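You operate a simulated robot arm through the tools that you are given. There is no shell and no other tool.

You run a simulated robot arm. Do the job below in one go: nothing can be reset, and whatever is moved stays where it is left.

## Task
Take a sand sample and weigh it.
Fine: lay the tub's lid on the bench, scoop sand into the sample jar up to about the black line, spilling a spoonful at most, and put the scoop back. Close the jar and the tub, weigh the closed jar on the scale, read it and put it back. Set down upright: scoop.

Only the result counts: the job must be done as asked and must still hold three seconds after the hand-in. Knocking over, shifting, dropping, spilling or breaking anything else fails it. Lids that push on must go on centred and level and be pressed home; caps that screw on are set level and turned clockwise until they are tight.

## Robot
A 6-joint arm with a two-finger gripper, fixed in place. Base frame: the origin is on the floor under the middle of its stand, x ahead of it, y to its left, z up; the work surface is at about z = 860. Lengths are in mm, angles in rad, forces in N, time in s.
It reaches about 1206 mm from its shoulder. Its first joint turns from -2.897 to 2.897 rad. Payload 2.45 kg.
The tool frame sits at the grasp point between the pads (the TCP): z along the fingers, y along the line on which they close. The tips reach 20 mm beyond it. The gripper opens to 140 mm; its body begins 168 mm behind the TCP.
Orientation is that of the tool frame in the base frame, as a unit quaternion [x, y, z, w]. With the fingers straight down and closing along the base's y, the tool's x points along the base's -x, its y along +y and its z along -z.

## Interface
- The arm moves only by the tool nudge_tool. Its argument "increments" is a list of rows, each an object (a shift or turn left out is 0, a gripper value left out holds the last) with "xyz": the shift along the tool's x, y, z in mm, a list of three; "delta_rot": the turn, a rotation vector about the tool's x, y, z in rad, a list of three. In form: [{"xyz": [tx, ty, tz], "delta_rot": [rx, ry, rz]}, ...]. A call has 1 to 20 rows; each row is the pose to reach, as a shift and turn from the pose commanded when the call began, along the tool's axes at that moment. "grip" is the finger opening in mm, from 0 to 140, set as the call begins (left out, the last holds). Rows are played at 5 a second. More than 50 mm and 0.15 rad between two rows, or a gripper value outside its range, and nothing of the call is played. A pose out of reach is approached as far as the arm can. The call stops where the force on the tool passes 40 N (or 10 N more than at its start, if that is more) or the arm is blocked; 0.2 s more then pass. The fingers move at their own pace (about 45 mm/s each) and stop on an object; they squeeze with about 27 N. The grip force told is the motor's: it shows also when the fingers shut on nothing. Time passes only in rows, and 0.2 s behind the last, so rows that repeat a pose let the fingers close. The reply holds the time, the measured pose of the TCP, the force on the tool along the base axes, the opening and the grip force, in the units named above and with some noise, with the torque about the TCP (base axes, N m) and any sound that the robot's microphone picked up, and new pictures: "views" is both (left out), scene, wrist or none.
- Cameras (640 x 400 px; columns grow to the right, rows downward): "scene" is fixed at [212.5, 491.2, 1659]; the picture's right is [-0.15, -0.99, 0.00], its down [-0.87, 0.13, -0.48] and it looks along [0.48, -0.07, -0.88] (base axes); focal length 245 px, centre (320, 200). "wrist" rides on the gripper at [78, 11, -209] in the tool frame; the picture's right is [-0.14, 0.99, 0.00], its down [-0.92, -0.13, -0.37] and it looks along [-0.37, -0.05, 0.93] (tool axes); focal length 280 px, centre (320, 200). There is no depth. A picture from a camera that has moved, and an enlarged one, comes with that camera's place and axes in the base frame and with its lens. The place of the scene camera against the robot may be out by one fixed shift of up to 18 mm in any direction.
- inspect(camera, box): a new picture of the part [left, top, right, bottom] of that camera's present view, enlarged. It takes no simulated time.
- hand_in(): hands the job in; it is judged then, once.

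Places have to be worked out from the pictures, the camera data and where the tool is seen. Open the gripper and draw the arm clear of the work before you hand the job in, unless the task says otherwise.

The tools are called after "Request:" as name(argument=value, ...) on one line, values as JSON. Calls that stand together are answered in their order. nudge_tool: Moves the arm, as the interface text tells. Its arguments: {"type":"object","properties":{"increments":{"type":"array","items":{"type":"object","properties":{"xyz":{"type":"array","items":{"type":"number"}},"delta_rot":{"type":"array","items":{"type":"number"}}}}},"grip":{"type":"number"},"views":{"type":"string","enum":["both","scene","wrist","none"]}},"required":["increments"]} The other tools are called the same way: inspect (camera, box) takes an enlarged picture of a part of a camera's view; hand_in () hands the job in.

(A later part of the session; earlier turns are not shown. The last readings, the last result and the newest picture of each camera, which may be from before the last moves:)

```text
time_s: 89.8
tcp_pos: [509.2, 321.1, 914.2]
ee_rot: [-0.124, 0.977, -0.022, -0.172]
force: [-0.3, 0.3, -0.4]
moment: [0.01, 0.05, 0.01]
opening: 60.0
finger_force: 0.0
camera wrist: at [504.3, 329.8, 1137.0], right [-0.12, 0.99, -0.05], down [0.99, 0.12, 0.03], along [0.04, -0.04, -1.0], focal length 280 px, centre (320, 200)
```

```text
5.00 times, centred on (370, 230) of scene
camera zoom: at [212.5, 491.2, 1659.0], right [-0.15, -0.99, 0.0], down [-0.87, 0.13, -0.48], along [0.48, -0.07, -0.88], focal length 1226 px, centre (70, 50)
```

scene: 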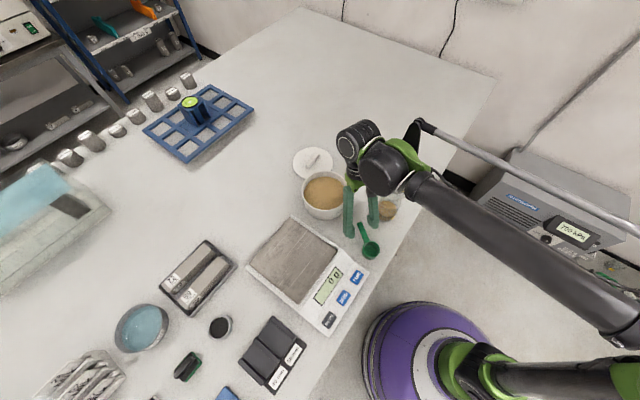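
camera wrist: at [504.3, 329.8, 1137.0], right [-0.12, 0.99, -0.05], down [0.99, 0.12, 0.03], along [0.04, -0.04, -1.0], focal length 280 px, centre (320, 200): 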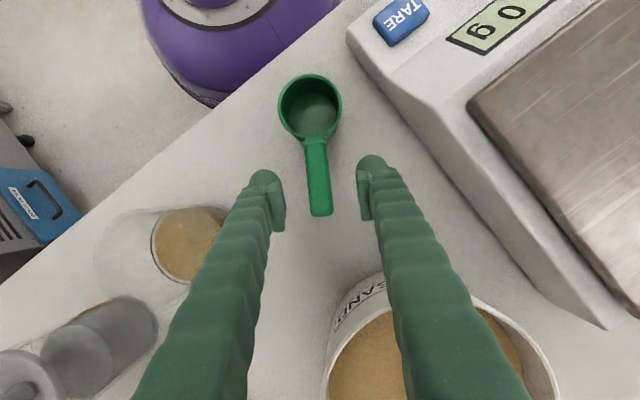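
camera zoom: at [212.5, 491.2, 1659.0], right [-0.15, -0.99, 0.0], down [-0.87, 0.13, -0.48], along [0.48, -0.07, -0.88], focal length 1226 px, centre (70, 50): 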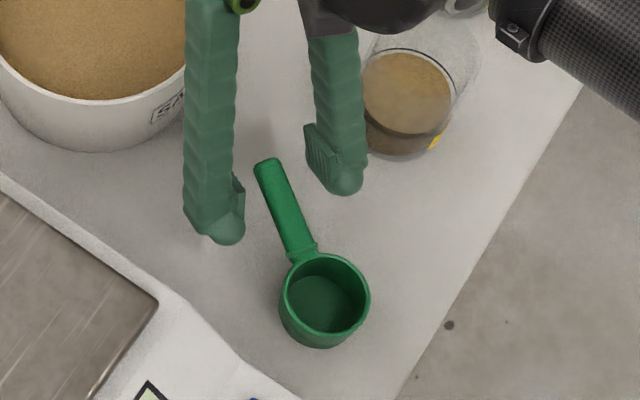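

The scoop stands upright exactly where it was. I back the open fingers out along the approach direction.

Request:
nudge_tool(increments=[{"xyz": [0, 0, -25]}, {"xyz": [0, 0, -60]}, {"xyz": [0, 0, -100]}, {"xyz": [0, 0, -140]}, {"xyz": [0, 0, -140]}], views="wrist")

```text
time_s: 91.0
tcp_pos: [556.7, 331.7, 1046.0]
ee_rot: [-0.124, 0.977, -0.022, -0.172]
force: [0.2, 0.0, 0.5]
moment: [0.02, -0.01, 0.02]
opening: 60.1
finger_force: 0.1
camera wrist: at [551.6, 342.7, 1269.2], right [-0.12, 0.99, -0.05], down [0.99, 0.12, 0.03], along [0.04, -0.04, -1.0], focal length 280 px, centre (320, 200)
```

wrist: 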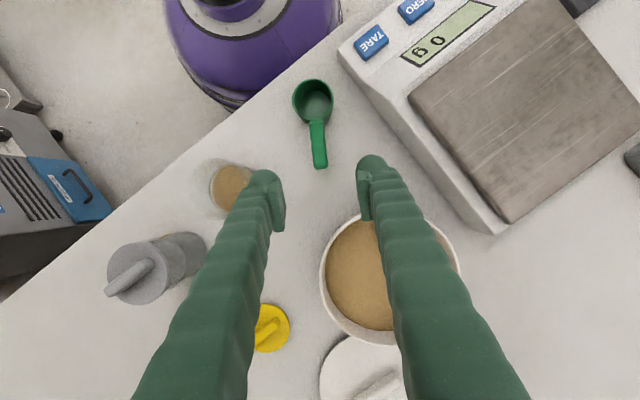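

I straighten the tool, then go above the yellow lid (near (764, 269)) with the fingers turned to close across its bar (−47°).

Request:
nudge_tool(increments=[{"xyz": [0, 0, 0], "delta_rot": [0, -0.115, 0]}, {"xyz": [0, 0, 0], "delta_rot": [0, -0.23, 0]}, {"xyz": [0, 0, 0], "delta_rot": [0, -0.346, 0]}, {"xyz": [0, 0, 0], "delta_rot": [0, -0.346, 0]}], views="none")

Request:
nudge_tool(increments=[{"xyz": [-23.2, -13.9, 0], "delta_rot": [0, 0, 0.134]}, {"xyz": [-46.3, -27.8, 0], "delta_rot": [0, 0, 0.268]}, {"xyz": [-69.5, -41.7, 0], "delta_rot": [0, 0, 0.401]}, {"xyz": [-92.7, -55.6, 0], "delta_rot": [0, 0, 0.535]}, {"xyz": [-115.8, -69.5, 0], "delta_rot": [0, 0, 0.669]}, {"xyz": [-139, -83.4, 0], "delta_rot": [0, 0, 0.803]}, {"xyz": [-162.1, -97.3, 0], "delta_rot": [0, 0, 0.936]}, {"xyz": [-185.3, -111.2, 0], "delta_rot": [0, 0, 1.07]}, {"xyz": [-185.3, -111.2, 0], "delta_rot": [0, 0, 1.07]}], views="both")

Request:
inspect(camera="wrist", box=[250, 90, 400, 230])

```text
time_s: 92.0
tcp_pos: [555.7, 331.3, 1044.7]
ee_rot: [-0.127, 0.992, -0.001, -0.001]
force: [-0.4, -0.3, 0.6]
moment: [0.0, 0.03, -0.01]
opening: 60.1
finger_force: 0.0
```

```text
time_s: 94.0
tcp_pos: [762.1, 270.6, 1044.9]
ee_rot: [0.399, 0.917, -0.001, -0.001]
force: [-0.1, 0.7, -0.8]
moment: [0.0, 0.03, 0.01]
opening: 60.1
finger_force: 0.1
camera wrist: at [717.6, 335.4, 1254.4], right [0.82, 0.58, 0.0], down [0.54, -0.76, 0.37], along [0.21, -0.3, -0.93], focal length 280 px, centre (320, 200)
```

scene: 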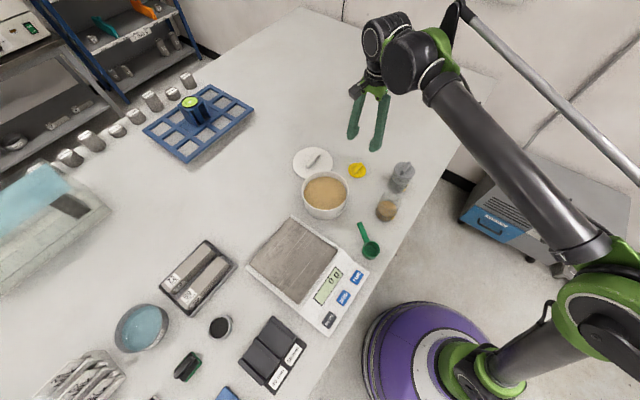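
wrist: 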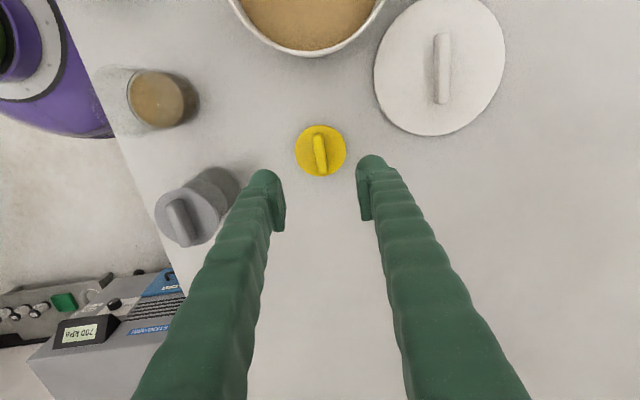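

```text
2.86 times, centred on (325, 160) of wrist
camera zoom: at [717.6, 335.4, 1254.4], right [0.82, 0.58, 0.0], down [0.54, -0.76, 0.37], along [0.21, -0.3, -0.93], focal length 801 px, centre (306, 314)
```

zoom: 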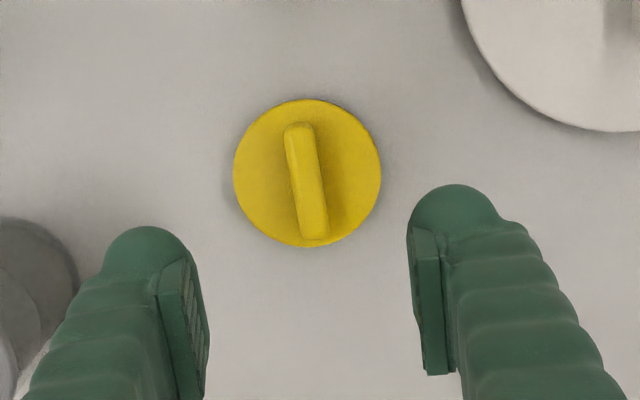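

The lid centre is at about (765, 269.5) and the bar is aligned with the fingers. I centre and descend to z ≈ 905.

Request:
nudge_tool(increments=[{"xyz": [-3, 1.6, 40]}, {"xyz": [-3, 1.6, 80]}, {"xyz": [-3, 1.6, 115]}, {"xyz": [-3, 1.6, 135]}, {"xyz": [-3, 1.6, 140]}, {"xyz": [-3, 1.6, 140]}], views="wrist")

Request:
inspect(camera="wrist", box=[250, 90, 400, 230])

```text
time_s: 95.4
tcp_pos: [767.4, 269.8, 904.6]
ee_rot: [0.397, 0.918, -0.002, 0.0]
force: [-0.5, 0.1, -0.9]
moment: [-0.03, -0.01, 0.01]
opening: 60.0
finger_force: 0.0
camera wrist: at [721.9, 334.9, 1113.2], right [0.82, 0.58, 0.0], down [0.54, -0.76, 0.37], along [0.21, -0.3, -0.93], focal length 280 px, centre (320, 200)
```

wrist: 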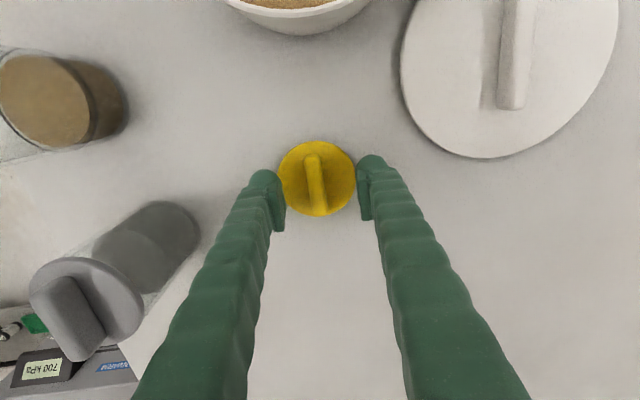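

```text
2.86 times, centred on (325, 160) of wrist
camera zoom: at [721.9, 334.9, 1113.2], right [0.82, 0.58, 0.0], down [0.54, -0.76, 0.37], along [0.21, -0.3, -0.93], focal length 801 px, centre (306, 314)
```

zoom: 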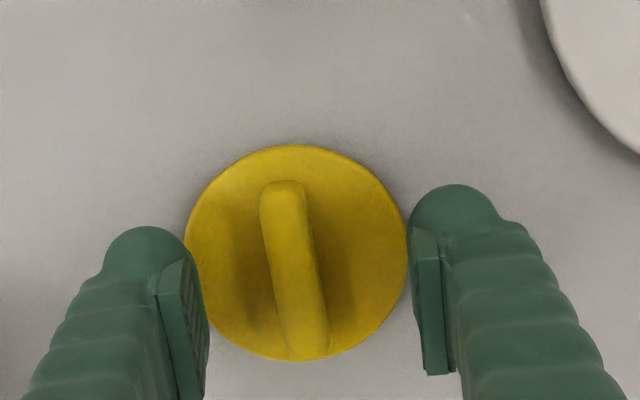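

The picture shows I overshot by about 3 mm; I correct and descend 9 mm further.

Request:
nudge_tool(increments=[{"xyz": [2.7, -3, 0]}, {"xyz": [2.7, -3, 5]}, {"xyz": [2.7, -3, 9]}, {"xyz": [2.7, -3, 9]}], views="wrist")

Request:
inspect(camera="wrist", box=[250, 90, 400, 230])

```text
time_s: 96.4
tcp_pos: [761.1, 269.2, 896.1]
ee_rot: [0.396, 0.918, -0.001, -0.001]
force: [0.5, 0.1, 0.1]
moment: [0.02, -0.05, -0.02]
opening: 60.0
finger_force: 0.0
camera wrist: at [716.7, 333.9, 1105.2], right [0.82, 0.58, 0.0], down [0.54, -0.76, 0.37], along [0.21, -0.3, -0.93], focal length 280 px, centre (320, 200)
```

wrist: 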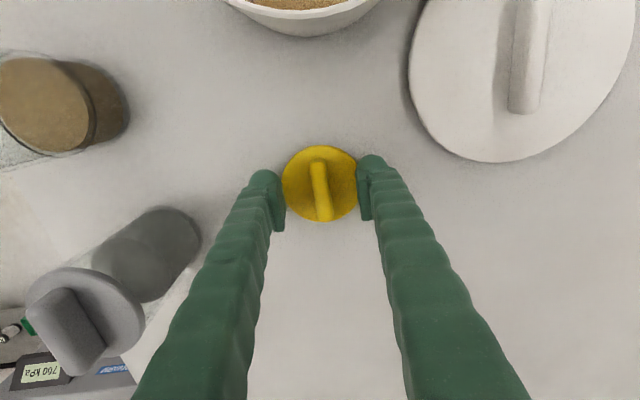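

```text
2.86 times, centred on (325, 160) of wrist
camera zoom: at [716.7, 333.9, 1105.2], right [0.82, 0.58, 0.0], down [0.54, -0.76, 0.37], along [0.21, -0.3, -0.93], focal length 801 px, centre (306, 314)
```

zoom: 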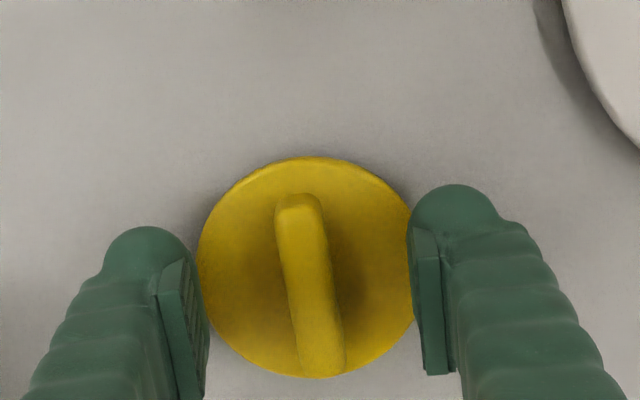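

Well centred now (≤1 mm). I go down 4 mm more so the pads cover the bar, then close.

Request:
nudge_tool(increments=[{"xyz": [0, 0.5, 2]}, {"xyz": [0, 0.5, 4]}, {"xyz": [0, 0.5, 4]}], views="none")

Request:
nudge_tool(increments=[{"xyz": [0, 0, 0]}, {"xyz": [0, 0, 0]}, {"xyz": [0, 0, 0]}, {"xyz": [0, 0, 0]}], grip=0, views="wrist")

```text
time_s: 97.2
tcp_pos: [760.9, 269.4, 891.5]
ee_rot: [0.398, 0.918, -0.002, -0.001]
force: [-0.2, -0.2, 0.0]
moment: [0.0, 0.02, 0.01]
opening: 60.1
finger_force: 0.0
```

```text
time_s: 98.2
tcp_pos: [761.4, 269.7, 891.8]
ee_rot: [0.397, 0.918, -0.002, 0.0]
force: [-0.8, -0.9, -0.4]
moment: [-0.03, 0.02, 0.02]
opening: 12.2
finger_force: 27.1
camera wrist: at [716.8, 334.3, 1101.2], right [0.82, 0.58, 0.0], down [0.54, -0.76, 0.37], along [0.21, -0.3, -0.93], focal length 280 px, centre (320, 200)
```

wrist: 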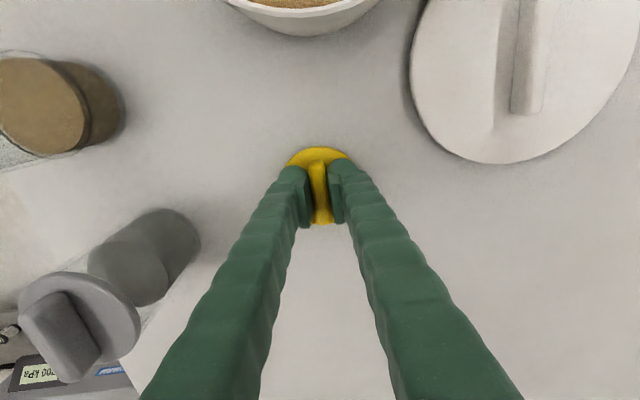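

The yellow lid is gripped (12.2 mm). I lift it 150 mm and move to a stand-off beside the jar to re-measure the jar's rim.

Request:
nudge_tool(increments=[{"xyz": [0, 0, -15]}, {"xyz": [0, 0, -45]}, {"xyz": [0, 0, -85]}, {"xyz": [0, 0, -125]}, {"xyz": [0, 0, -150]}, {"xyz": [0, 0, -150]}], views="wrist")

Request:
nudge_tool(increments=[{"xyz": [23, -18.9, 0]}, {"xyz": [46.1, -37.8, 0]}, {"xyz": [69.1, -56.7, 0]}, {"xyz": [92.2, -75.5, 0]}, {"xyz": [92.2, -75.5, 0]}], views="both")

Request:
inspect(camera="wrist", box=[150, 90, 310, 230])

```text
time_s: 99.6
tcp_pos: [761.3, 266.6, 1043.5]
ee_rot: [0.398, 0.918, -0.001, -0.001]
force: [0.4, -0.6, 0.6]
moment: [0.0, 0.02, -0.02]
opening: 12.5
finger_force: 26.9
camera wrist: at [716.4, 332.3, 1251.9], right [0.82, 0.58, 0.0], down [0.54, -0.76, 0.37], along [0.21, -0.3, -0.93], focal length 280 px, centre (320, 200)
```

wrist: 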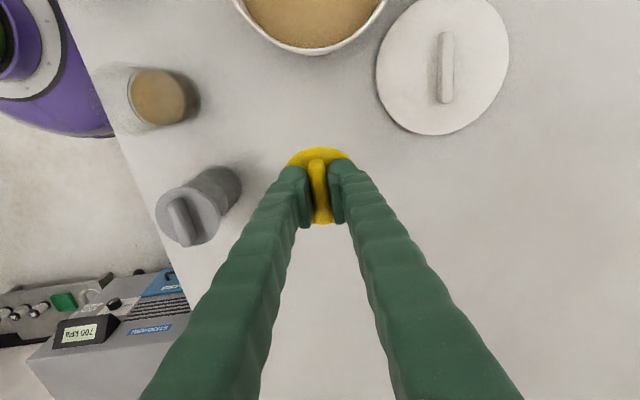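

```text
time_s: 100.8
tcp_pos: [645.9, 284.9, 1041.0]
ee_rot: [0.397, 0.918, -0.002, -0.001]
force: [0.2, -0.6, -1.2]
moment: [0.01, 0.0, -0.01]
opening: 12.3
finger_force: 26.8
camera wrist: at [600.0, 349.2, 1249.7], right [0.82, 0.58, 0.0], down [0.54, -0.76, 0.37], along [0.21, -0.3, -0.93], focal length 280 px, centre (320, 200)
```

scene: 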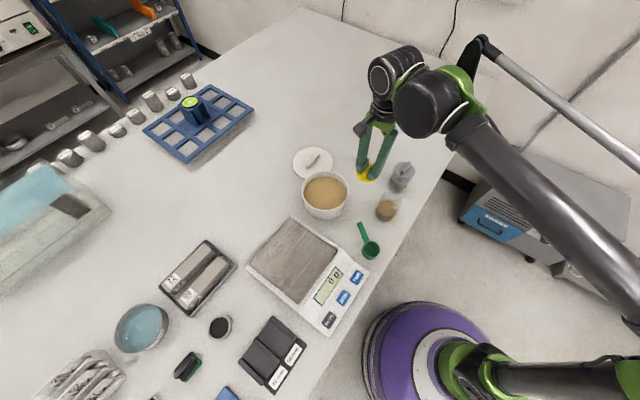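
wrist: 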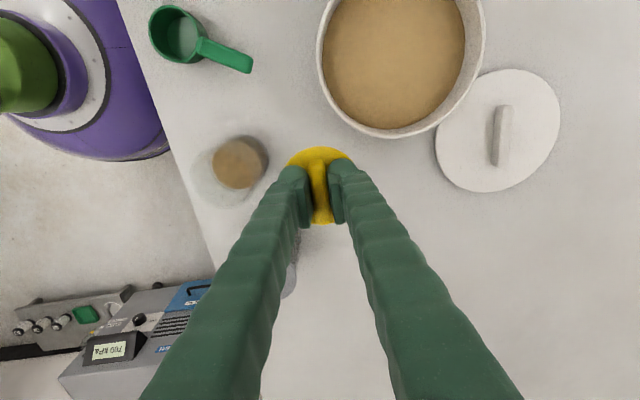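

```text
2.86 times, centred on (230, 160) of wrist
camera zoom: at [600.0, 349.2, 1249.7], right [0.82, 0.58, 0.0], down [0.54, -0.76, 0.37], along [0.21, -0.3, -0.93], focal length 801 px, centre (577, 314)
```

zoom: 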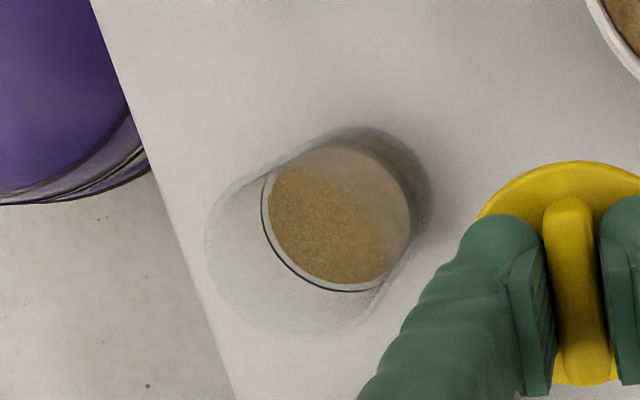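

From this view the jar's centre is 109 mm along the fingers' −y direction from the TCP. I move exactly that much so that the lid is above the jar, and check from both cameras.

Request:
nudge_tool(increments=[{"xyz": [0.1, -30, 0]}, {"xyz": [0.2, -60, 0]}, {"xyz": [0.3, -90, 0]}, {"xyz": [0.3, -109, 0]}, {"xyz": [0.3, -109, 0]}], views="both")

Request:
inspect(camera="wrist", box=[250, 90, 400, 230])

Request:
inspect(camera="scene", box=[360, 160, 430, 230])

```text
time_s: 102.0
tcp_pos: [565.2, 208.4, 1042.4]
ee_rot: [0.397, 0.918, -0.002, -0.001]
force: [0.0, -0.3, 0.1]
moment: [0.03, 0.04, 0.0]
opening: 12.2
finger_force: 27.6
camera wrist: at [520.5, 274.0, 1251.6], right [0.82, 0.58, 0.0], down [0.54, -0.76, 0.37], along [0.21, -0.3, -0.93], focal length 280 px, centre (320, 200)
```

scene: 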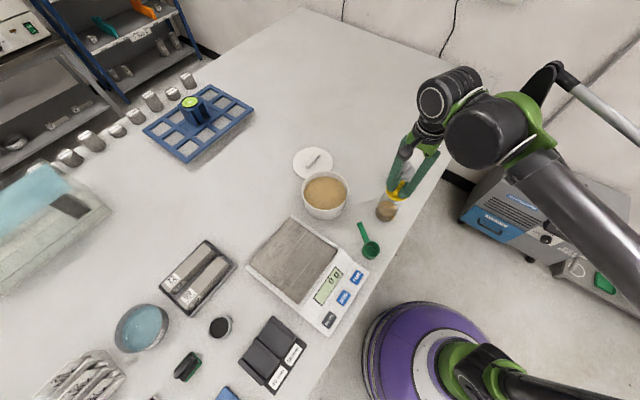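
wrist: 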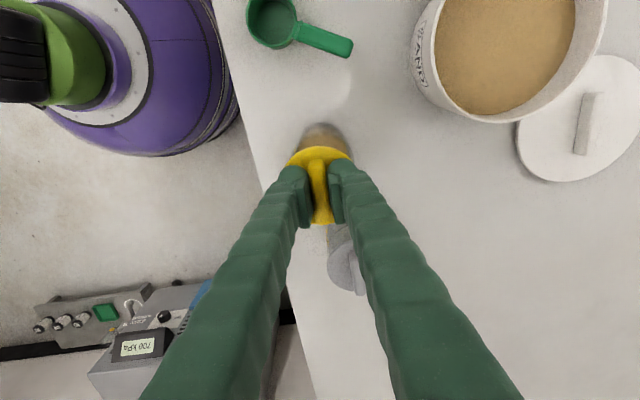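

```text
2.86 times, centred on (325, 160) of wrist
camera zoom: at [520.5, 274.0, 1251.6], right [0.82, 0.58, 0.0], down [0.54, -0.76, 0.37], along [0.21, -0.3, -0.93], focal length 801 px, centre (306, 314)
```

zoom: 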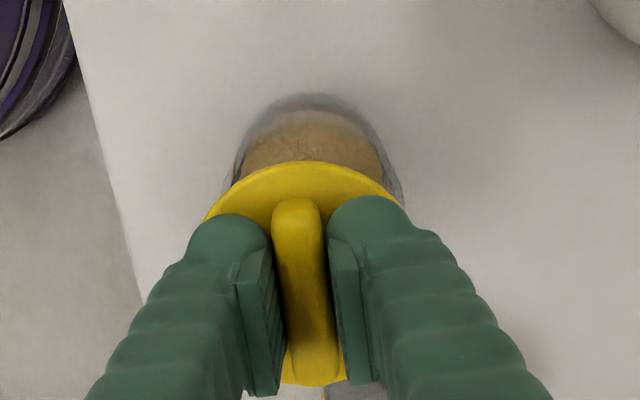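

```text
5.71 times, centred on (395, 195) of scene
camera zoom: at [212.5, 491.2, 1659.0], right [-0.15, -0.99, 0.0], down [-0.87, 0.13, -0.48], along [0.48, -0.07, -0.88], focal length 1402 px, centre (-109, 229)
```

zoom: 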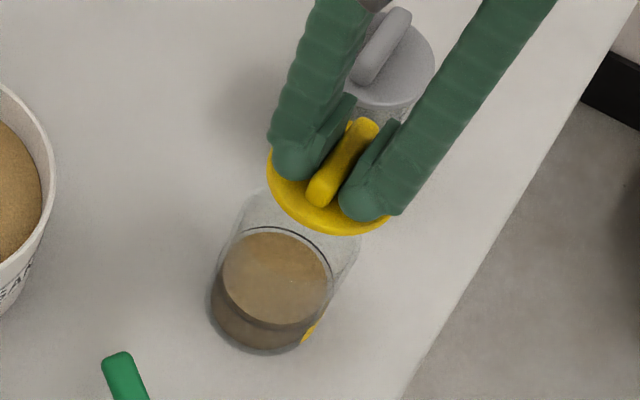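

The jar shows ~3 mm off in both tool axes. I correct by 2.5 mm each and lower to about 14 mm above the rim for a finer check.

Request:
nudge_tool(increments=[{"xyz": [2.5, 2.5, 0]}, {"xyz": [2.5, 2.5, 20]}, {"xyz": [2.5, 2.5, 38]}, {"xyz": [2.5, 2.5, 38]}], views="both")

Request:
inspect(camera="wrist", box=[250, 90, 400, 230])

Request:
inspect(camera="scene", box=[365, 170, 420, 225])

```text
time_s: 103.0
tcp_pos: [563.9, 213.4, 1004.4]
ee_rot: [0.397, 0.918, -0.001, -0.001]
force: [0.0, -0.4, -1.1]
moment: [-0.01, 0.03, 0.0]
opening: 12.3
finger_force: 27.1
camera wrist: at [518.5, 278.0, 1213.5], right [0.82, 0.58, 0.0], down [0.54, -0.76, 0.37], along [0.21, -0.3, -0.93], focal length 280 px, centre (320, 200)
```

scene: 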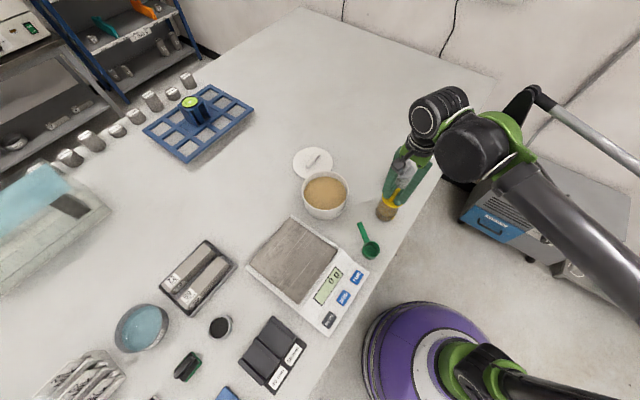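
wrist: 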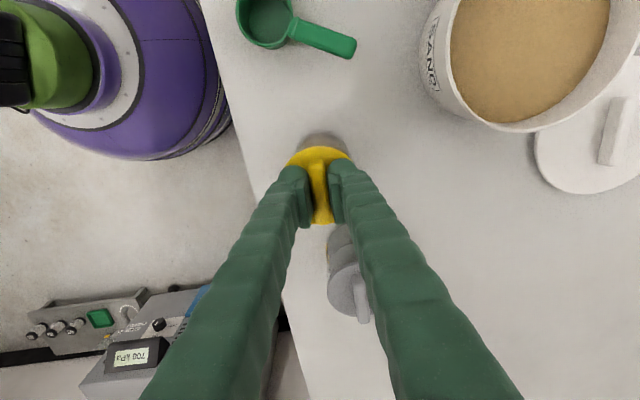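

```text
2.86 times, centred on (325, 160) of wrist
camera zoom: at [518.5, 278.0, 1213.5], right [0.82, 0.58, 0.0], down [0.54, -0.76, 0.37], along [0.21, -0.3, -0.93], focal length 801 px, centre (306, 314)
```

zoom: 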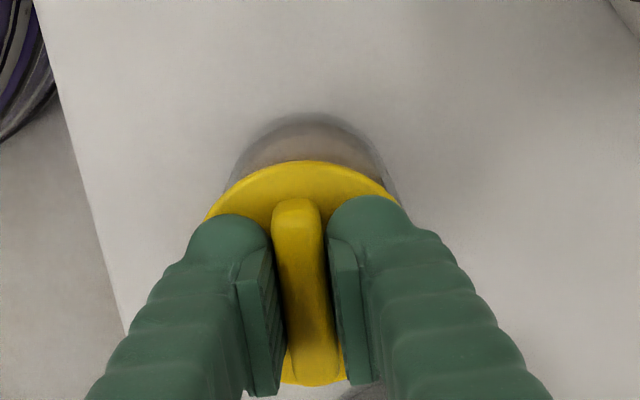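

```text
7.27 times, centred on (392, 198) of scene
camera zoom: at [212.5, 491.2, 1659.0], right [-0.15, -0.99, 0.0], down [-0.87, 0.13, -0.48], along [0.48, -0.07, -0.88], focal length 1784 px, centre (-207, 218)
```

zoom: 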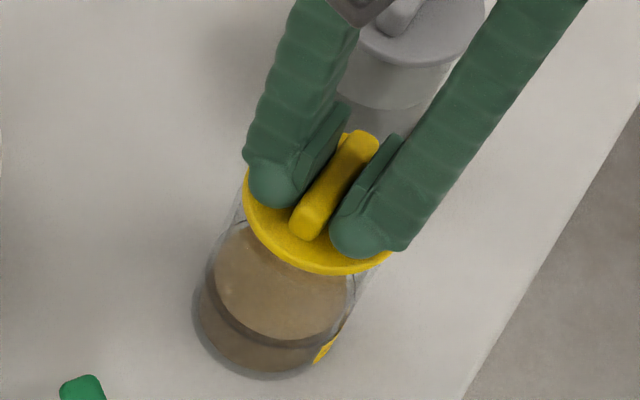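

The lid is nearly over the jar. I zoom closer in both views to measure the remaining offset before lowering.

Request:
inspect(camera="wrist", box=[280, 110, 360, 170])

Request:
inspect(camera="scene", box=[372, 180, 410, 222])

```text
6.67 times, centred on (320, 140) of wrist
camera zoom: at [518.5, 278.0, 1213.5], right [0.82, 0.58, 0.0], down [0.54, -0.76, 0.37], along [0.21, -0.3, -0.93], focal length 1869 px, centre (320, 600)
```

zoom: 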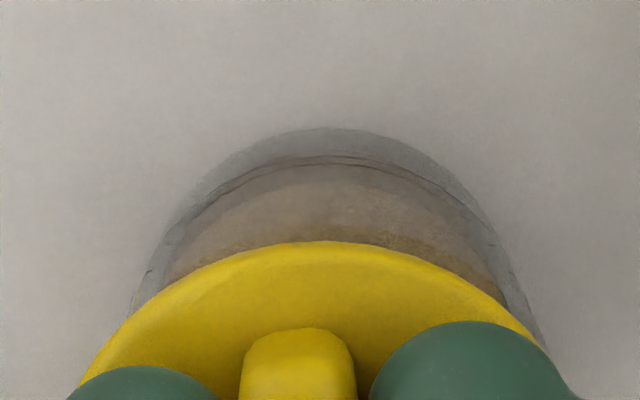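

```text
9.52 times, centred on (391, 201) of scene
camera zoom: at [212.5, 491.2, 1659.0], right [-0.15, -0.99, 0.0], down [-0.87, 0.13, -0.48], along [0.48, -0.07, -0.88], focal length 2336 px, centre (-356, 190)
```

zoom: 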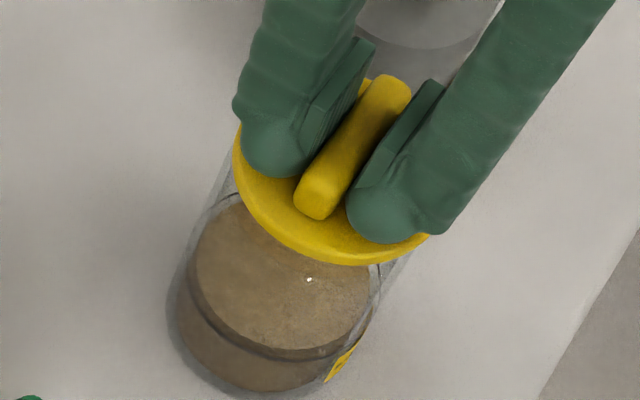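

The wrist view says the jar is about 3 mm toward −x of the tool, the scene view about 1–2 mm in the same sense. I correct by 2.5 mm and lower 12 mm to just above the rim.

Request:
nudge_tool(increments=[{"xyz": [-2.5, 0, 0]}, {"xyz": [-2.5, 0, 6]}, {"xyz": [-2.5, 0, 12]}, {"xyz": [-2.5, 0, 12]}], views="both")

Request:
inspect(camera="wrist", box=[280, 110, 360, 170])

Request:
inspect(camera="scene", box=[372, 180, 410, 222])

```text
time_s: 104.0
tcp_pos: [564.4, 212.2, 992.9]
ee_rot: [0.398, 0.917, -0.003, -0.001]
force: [-0.5, 0.3, 0.6]
moment: [0.0, -0.04, -0.04]
opening: 12.3
finger_force: 27.0
camera wrist: at [520.7, 276.6, 1201.7], right [0.82, 0.58, 0.0], down [0.54, -0.76, 0.37], along [0.21, -0.3, -0.93], focal length 280 px, centre (320, 200)
```

scene: 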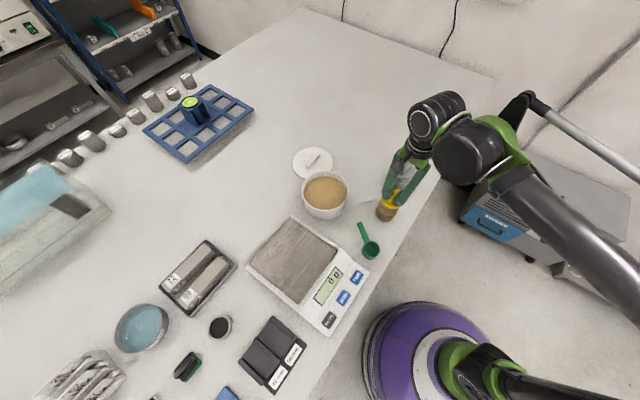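
wrist: 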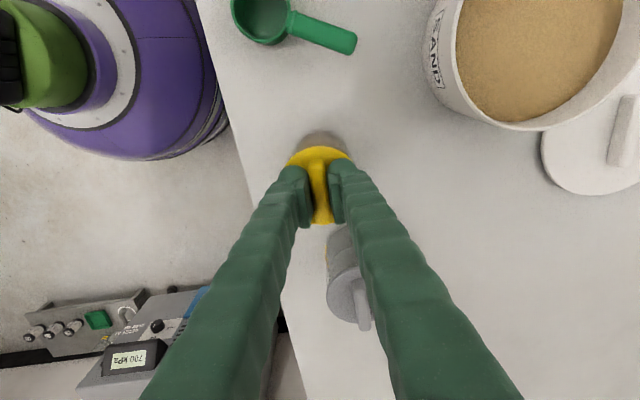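

```text
6.67 times, centred on (320, 140) of wrist
camera zoom: at [520.7, 276.6, 1201.7], right [0.82, 0.58, 0.0], down [0.54, -0.76, 0.37], along [0.21, -0.3, -0.93], focal length 1869 px, centre (320, 600)
```

zoom: 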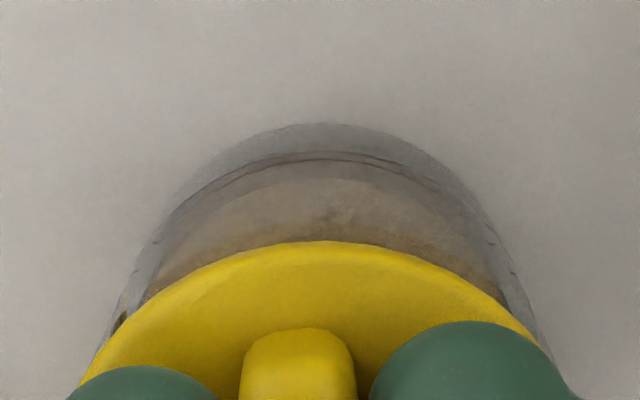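

```text
9.52 times, centred on (391, 201) of scene
camera zoom: at [212.5, 491.2, 1659.0], right [-0.15, -0.99, 0.0], down [-0.87, 0.13, -0.48], along [0.48, -0.07, -0.88], focal length 2336 px, centre (-356, 190)
```

zoom: 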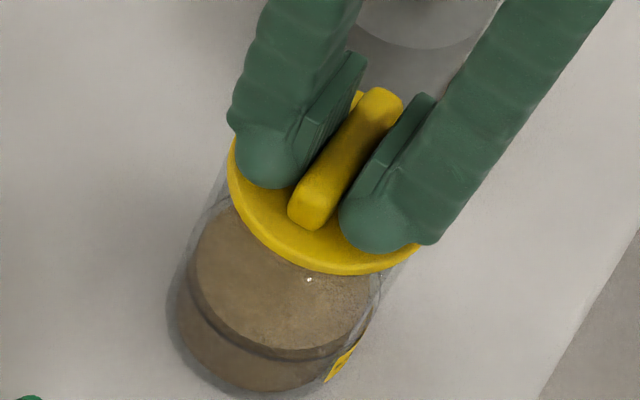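

Alignment is within about 1 mm in both views. I lower in small steps and watch for contact.

Request:
nudge_tool(increments=[{"xyz": [-0.5, 0.3, 1.5]}, {"xyz": [-0.5, 0.3, 3]}, {"xyz": [-0.5, 0.3, 4.5]}, {"xyz": [-0.5, 0.3, 4.5]}], views="none")

```text
time_s: 105.0
tcp_pos: [565.9, 211.1, 988.8]
ee_rot: [0.397, 0.918, -0.001, 0.0]
force: [0.1, 1.6, 30.7]
moment: [-0.59, -0.64, 0.03]
opening: 12.3
finger_force: 27.4
```

Contact with 31 N, and the torque says it touches ~28 mm out on the tool's −x side, so the lid sits too far to −x. I raise 3 mm, shift +1.5 mm in tool x and try again.

Request:
nudge_tool(increments=[{"xyz": [0, 0, -3]}, {"xyz": [1.5, 0, -3]}, {"xyz": [1.5, 0, -1.5]}, {"xyz": [1.5, 0, 0]}, {"xyz": [1.5, 0, 0]}], views="none")

```text
time_s: 106.2
tcp_pos: [566.3, 214.0, 988.0]
ee_rot: [0.397, 0.918, -0.002, -0.001]
force: [0.9, -1.3, -0.5]
moment: [-0.03, 0.02, 0.01]
opening: 12.6
finger_force: 27.2
```

No force at the same height now. I continue down in small steps.

Request:
nudge_tool(increments=[{"xyz": [0, 0, 1]}, {"xyz": [0, 0, 2]}, {"xyz": [0, 0, 2]}], views="none")

```text
time_s: 107.0
tcp_pos: [565.1, 213.3, 986.0]
ee_rot: [0.397, 0.918, 0.0, -0.001]
force: [2.6, 3.0, 14.7]
moment: [0.37, 0.22, -0.05]
opening: 12.4
finger_force: 27.1
```

Now the contact is on the +x side, so the centre is in between. I raise slightly, shift −0.7 mm and lower again.

Request:
nudge_tool(increments=[{"xyz": [0, 0, -2.5]}, {"xyz": [-0.7, 0, -2.5]}, {"xyz": [-0.7, 0, -1]}, {"xyz": [-0.7, 0, 0]}, {"xyz": [-0.7, 0, 0]}], views="none")

```text
time_s: 108.2
tcp_pos: [566.1, 212.4, 986.0]
ee_rot: [0.397, 0.918, -0.001, 0.0]
force: [0.3, 1.5, 11.4]
moment: [0.32, 0.24, -0.02]
opening: 12.4
finger_force: 26.8
```

The light contact is now near the rim radius on one side, consistent with a slightly tilted lid seating. I press on gently in 1 mm steps, watching for the snap.

Request:
nudge_tool(increments=[{"xyz": [0, 0, 1]}, {"xyz": [0, 0, 1]}], views="none")

Request:
inspect(camera="scene", box=[372, 180, 410, 222])

Request:
inspect(camera="wrist", box=[280, 110, 360, 170])

```text
time_s: 108.8
tcp_pos: [564.1, 212.5, 984.5]
ee_rot: [0.397, 0.918, -0.001, 0.0]
force: [1.9, 1.4, 26.7]
moment: [0.58, 0.42, -0.05]
opening: 12.2
finger_force: 27.4
```

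```text
9.52 times, centred on (391, 201) of scene
camera zoom: at [212.5, 491.2, 1659.0], right [-0.15, -0.99, 0.0], down [-0.87, 0.13, -0.48], along [0.48, -0.07, -0.88], focal length 2336 px, centre (-356, 190)
```

zoom: 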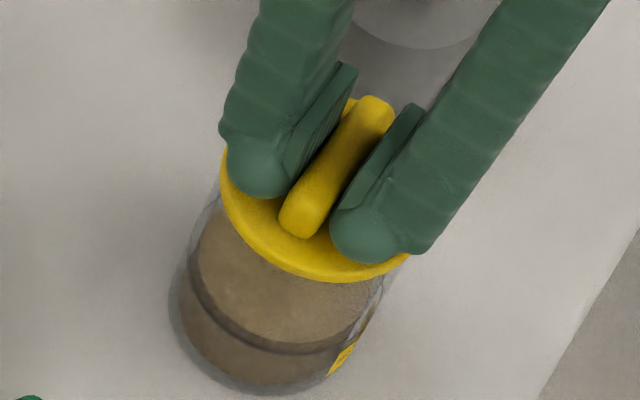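

```text
6.67 times, centred on (320, 140) of wrist
camera zoom: at [520.9, 277.8, 1194.7], right [0.82, 0.58, 0.0], down [0.54, -0.76, 0.37], along [0.21, -0.3, -0.93], focal length 1869 px, centre (320, 600)
```

zoom: 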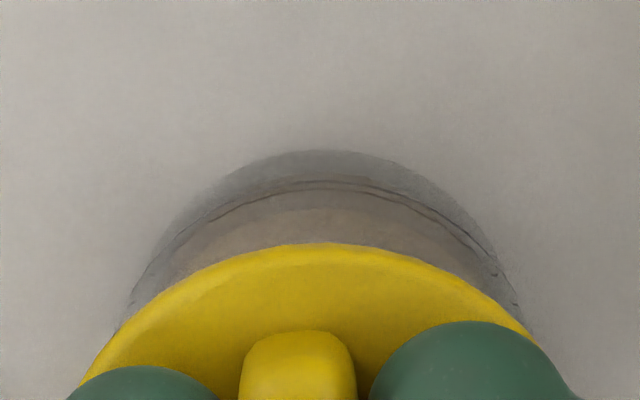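

Both views now show the lid about 3 mm toward the tool's +x relative to the jar (the jar was nudged a little by the first contact). I raise 12 mm and look again to re-centre.

Request:
nudge_tool(increments=[{"xyz": [0, 0, -4]}, {"xyz": [0, 0, -8]}, {"xyz": [0, 0, -12]}, {"xyz": [0, 0, -12]}], views="none")

Request:
inspect(camera="scene", box=[372, 180, 410, 222])

Request:
inspect(camera="wrist", box=[280, 110, 360, 170])

```text
time_s: 109.8
tcp_pos: [565.0, 212.2, 997.5]
ee_rot: [0.397, 0.918, -0.002, -0.001]
force: [-0.2, 1.1, -1.1]
moment: [0.02, 0.02, -0.02]
opening: 12.5
finger_force: 27.3
```

```text
9.52 times, centred on (391, 201) of scene
camera zoom: at [212.5, 491.2, 1659.0], right [-0.15, -0.99, 0.0], down [-0.87, 0.13, -0.48], along [0.48, -0.07, -0.88], focal length 2336 px, centre (-356, 190)
```

zoom: 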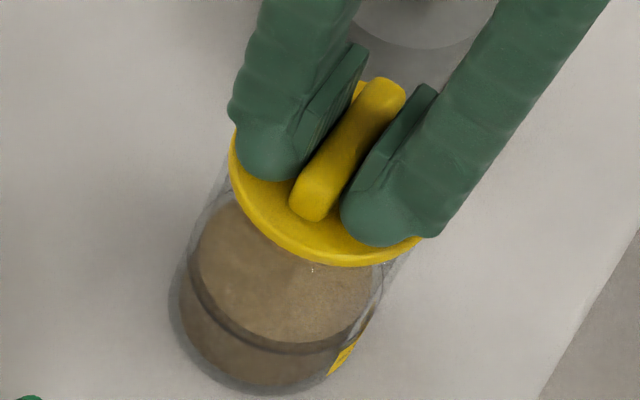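

```text
6.67 times, centred on (320, 140) of wrist
camera zoom: at [521.0, 277.4, 1206.5], right [0.82, 0.58, 0.0], down [0.54, -0.76, 0.37], along [0.21, -0.3, -0.93], focal length 1869 px, centre (320, 600)
```

zoom: 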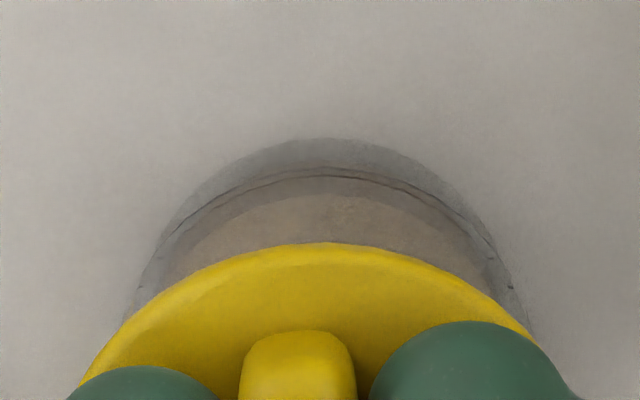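

Calibrating against earlier close-ups, my far-view estimate carries a small bias; the contact side suggests the lid should go about 1.5 mm toward −x and slightly −y. I apply that and come down again gently.

Request:
nudge_tool(increments=[{"xyz": [-1.5, -0.7, 0]}, {"xyz": [-1.5, -0.7, 4]}, {"xyz": [-1.5, -0.7, 8]}, {"xyz": [-1.5, -0.7, 9.5]}, {"xyz": [-1.5, -0.7, 9.5]}], views="none")

Request:
nudge_tool(increments=[{"xyz": [0, 0, 0.7]}, {"xyz": [0, 0, 1.4]}, {"xyz": [0, 0, 1.4]}], views="none")

```text
time_s: 111.0
tcp_pos: [565.4, 210.2, 986.9]
ee_rot: [0.398, 0.918, -0.001, -0.001]
force: [-0.2, -0.3, -0.1]
moment: [-0.01, -0.01, -0.01]
opening: 12.6
finger_force: 26.5
```

```text
time_s: 111.8
tcp_pos: [567.0, 210.4, 986.1]
ee_rot: [0.397, 0.918, -0.001, -0.001]
force: [0.0, -0.8, -0.2]
moment: [0.01, -0.02, 0.0]
opening: 12.1
finger_force: 27.0
```

Still free at z ≈ 986; I continue down.

Request:
nudge_tool(increments=[{"xyz": [0, 0, 0.7]}, {"xyz": [0, 0, 1.4]}, {"xyz": [0, 0, 1.4]}], views="none")

```text
time_s: 112.5
tcp_pos: [567.6, 210.8, 988.1]
ee_rot: [0.398, 0.918, 0.0, 0.0]
force: [-1.0, 3.3, 7.8]
moment: [0.27, 0.24, -0.02]
opening: 12.4
finger_force: 26.9
heard: snap
stopped in row 3: the force on the tool passed its limit at 43 N (the readings are from after the stop); the commanded pose is now the measured one
```

A snap was heard with a brief force peak. I look at the lid from both cameras.

Request:
inspect(camera="scene", box=[372, 180, 410, 222])

Request:
inspect(camera="wrist", box=[280, 110, 360, 170])

Request:
inspect(camera="wrist", box=[250, 90, 400, 230])

```text
9.52 times, centred on (391, 201) of scene
camera zoom: at [212.5, 491.2, 1659.0], right [-0.15, -0.99, 0.0], down [-0.87, 0.13, -0.48], along [0.48, -0.07, -0.88], focal length 2336 px, centre (-356, 190)
```

zoom: 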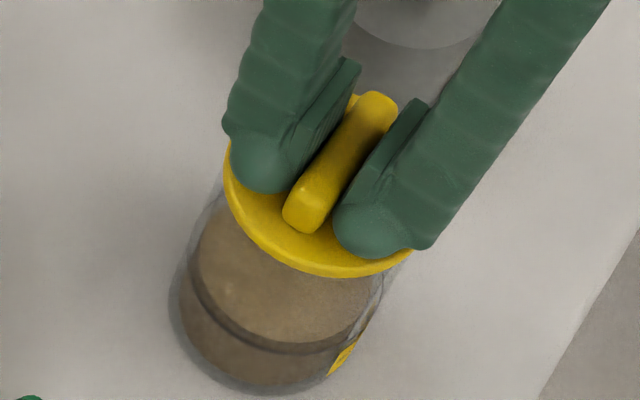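

```text
6.67 times, centred on (320, 140) of wrist
camera zoom: at [521.8, 276.4, 1195.8], right [0.82, 0.58, 0.0], down [0.54, -0.76, 0.37], along [0.21, -0.3, -0.93], focal length 1869 px, centre (320, 600)
```

zoom: 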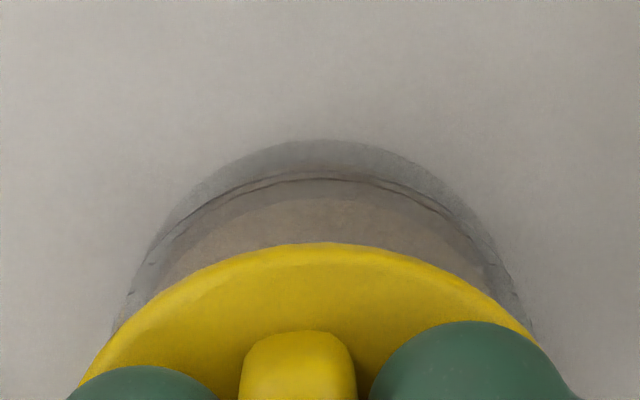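

```text
2.86 times, centred on (325, 160) of wrist
camera zoom: at [521.8, 276.4, 1195.8], right [0.82, 0.58, 0.0], down [0.54, -0.76, 0.37], along [0.21, -0.3, -0.93], focal length 801 px, centre (306, 314)
```

zoom: 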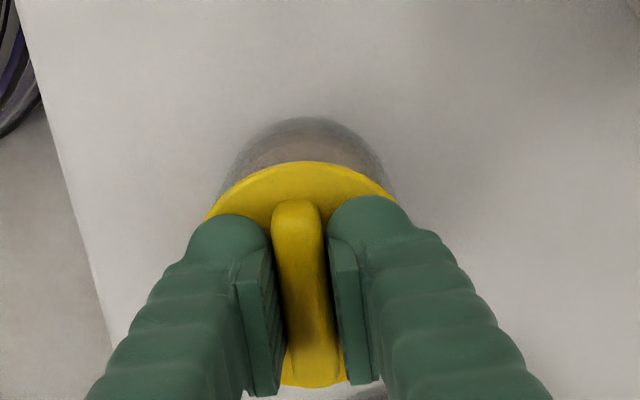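

The lid now looks centred on the jar. I press once more to make sure it is fully home.

Request:
nudge_tool(increments=[{"xyz": [0, 0, 0.5]}, {"xyz": [0, 0, 1]}, {"xyz": [0, 0, 1]}], views="none")

```text
time_s: 113.4
tcp_pos: [566.2, 213.2, 985.6]
ee_rot: [0.397, 0.918, 0.0, 0.0]
force: [-1.6, 2.7, 10.0]
moment: [0.1, 0.13, -0.03]
opening: 12.4
finger_force: 26.7
stopped in row 3: the force on the tool passed its limit at 41 N (the readings are from after the stop); the commanded pose is now the measured one
```

It holds at 41 N without further movement, so it is home. I relieve the residual push in small steps before opening the fingers, to avoid dragging the jar.

Request:
nudge_tool(increments=[{"xyz": [0, 0, -0.5]}, {"xyz": [0, 0, -0.5]}], views="none")

```text
time_s: 114.0
tcp_pos: [567.4, 210.7, 987.1]
ee_rot: [0.397, 0.918, -0.001, -0.001]
force: [-1.7, 0.8, 7.8]
moment: [0.07, 0.08, -0.01]
opening: 12.3
finger_force: 27.2
```

Request:
nudge_tool(increments=[{"xyz": [0, 0, -0.5]}, {"xyz": [0, 0, -0.5]}], views="none")

```text
time_s: 114.6
tcp_pos: [568.1, 211.5, 986.8]
ee_rot: [0.397, 0.918, -0.001, -0.001]
force: [0.1, 0.3, -0.6]
moment: [-0.02, -0.02, 0.02]
opening: 12.3
finger_force: 26.8
heard: snap
```

That second snap on a tiny lift probably means the lid popped loose again. I press down once more until it snaps, and this time will open the fingers without lifting.

Request:
nudge_tool(increments=[{"xyz": [0, 0, 1]}, {"xyz": [0, 0, 2]}, {"xyz": [0, 0, 3]}, {"xyz": [0, 0, 4]}], views="none")

```text
time_s: 115.6
tcp_pos: [568.6, 212.0, 986.2]
ee_rot: [0.397, 0.918, 0.001, 0.0]
force: [-2.3, -0.4, 12.1]
moment: [0.07, 0.14, 0.04]
opening: 12.4
finger_force: 27.1
stopped in row 4: the force on the tool passed its limit at 44 N (the readings are from after the stop); the commanded pose is now the measured one
```

No snap this time. I inspect the lid/rim contact closely before pressing further.

Request:
inspect(camera="scene", box=[376, 186, 408, 214])

Request:
inspect(camera="wrist", box=[280, 110, 360, 170])

```text
14.29 times, centred on (392, 200) of scene
camera zoom: at [212.5, 491.2, 1659.0], right [-0.15, -0.99, 0.0], down [-0.87, 0.13, -0.48], along [0.48, -0.07, -0.88], focal length 3504 px, centre (-709, 200)
```

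zoom: 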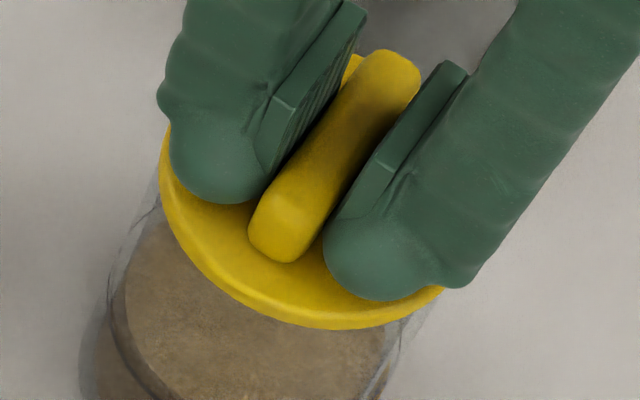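

```text
6.67 times, centred on (320, 140) of wrist
camera zoom: at [522.5, 276.1, 1194.5], right [0.82, 0.58, 0.0], down [0.54, -0.76, 0.37], along [0.21, -0.3, -0.93], focal length 1869 px, centre (320, 600)
```

zoom: 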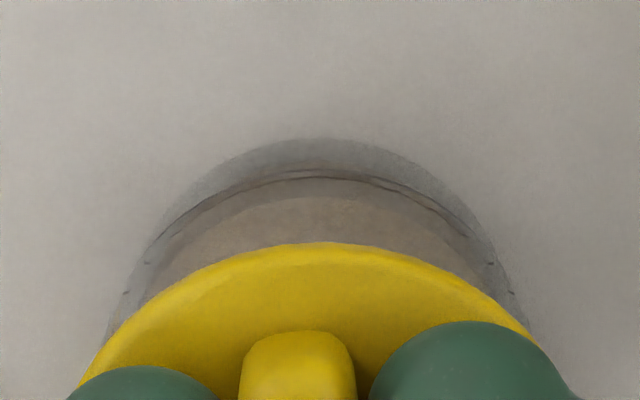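

The lid sits centred on the rim. I relieve the push in 0.3 mm steps; if it comes loose I will press it home afterwards with closed fingers from above.

Request:
nudge_tool(increments=[{"xyz": [0, 0, -0.4]}, {"xyz": [0, 0, -0.4]}], views="none")

```text
time_s: 116.2
tcp_pos: [568.1, 211.5, 985.2]
ee_rot: [0.397, 0.918, 0.001, 0.0]
force: [-0.3, 1.1, 1.3]
moment: [-0.04, 0.0, 0.01]
opening: 12.2
finger_force: 26.6
```

Force is now about 1 N. I open the fingers in place.

Request:
nudge_tool(increments=[{"xyz": [0, 0, 0]}, {"xyz": [0, 0, 0]}, {"xyz": [0, 0, 0]}, {"xyz": [0, 0, 0]}], grip=40, views="both")

Request:
inspect(camera="scene", box=[372, 180, 410, 222])

Request:
inspect(camera="wrist", box=[250, 90, 400, 230])

```text
time_s: 117.2
tcp_pos: [568.4, 210.4, 985.4]
ee_rot: [0.397, 0.918, 0.0, 0.001]
force: [-0.3, -0.3, 5.8]
moment: [0.06, -0.01, 0.01]
opening: 37.7
finger_force: 0.0
heard: snap
camera wrist: at [522.8, 275.8, 1194.7], right [0.82, 0.58, 0.0], down [0.54, -0.76, 0.37], along [0.21, -0.3, -0.93], focal length 280 px, centre (320, 200)
```

scene: 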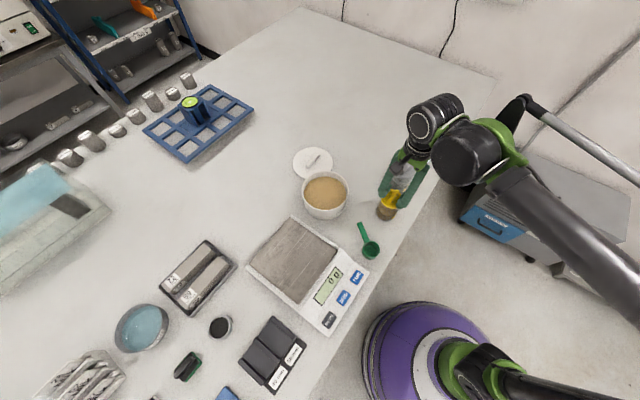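
wrist: 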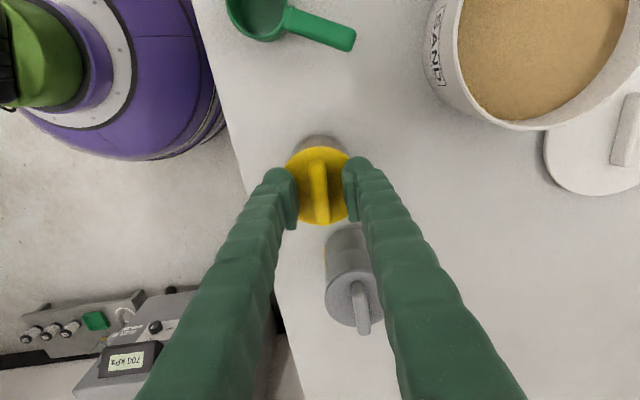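

```text
9.52 times, centred on (391, 201) of scene
camera zoom: at [212.5, 491.2, 1659.0], right [-0.15, -0.99, 0.0], down [-0.87, 0.13, -0.48], along [0.48, -0.07, -0.88], focal length 2336 px, centre (-356, 190)
```

zoom: 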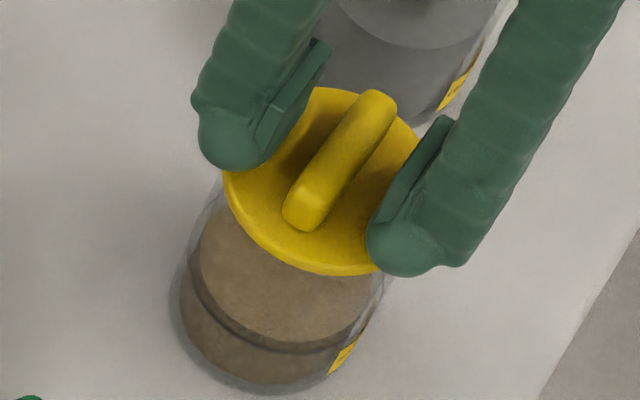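

```text
2.86 times, centred on (325, 160) of wrist
camera zoom: at [522.8, 275.8, 1194.7], right [0.82, 0.58, 0.0], down [0.54, -0.76, 0.37], along [0.21, -0.3, -0.93], focal length 801 px, centre (306, 314)
```

zoom: 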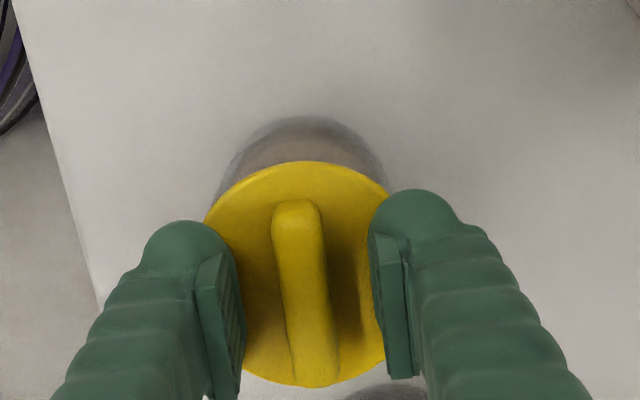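

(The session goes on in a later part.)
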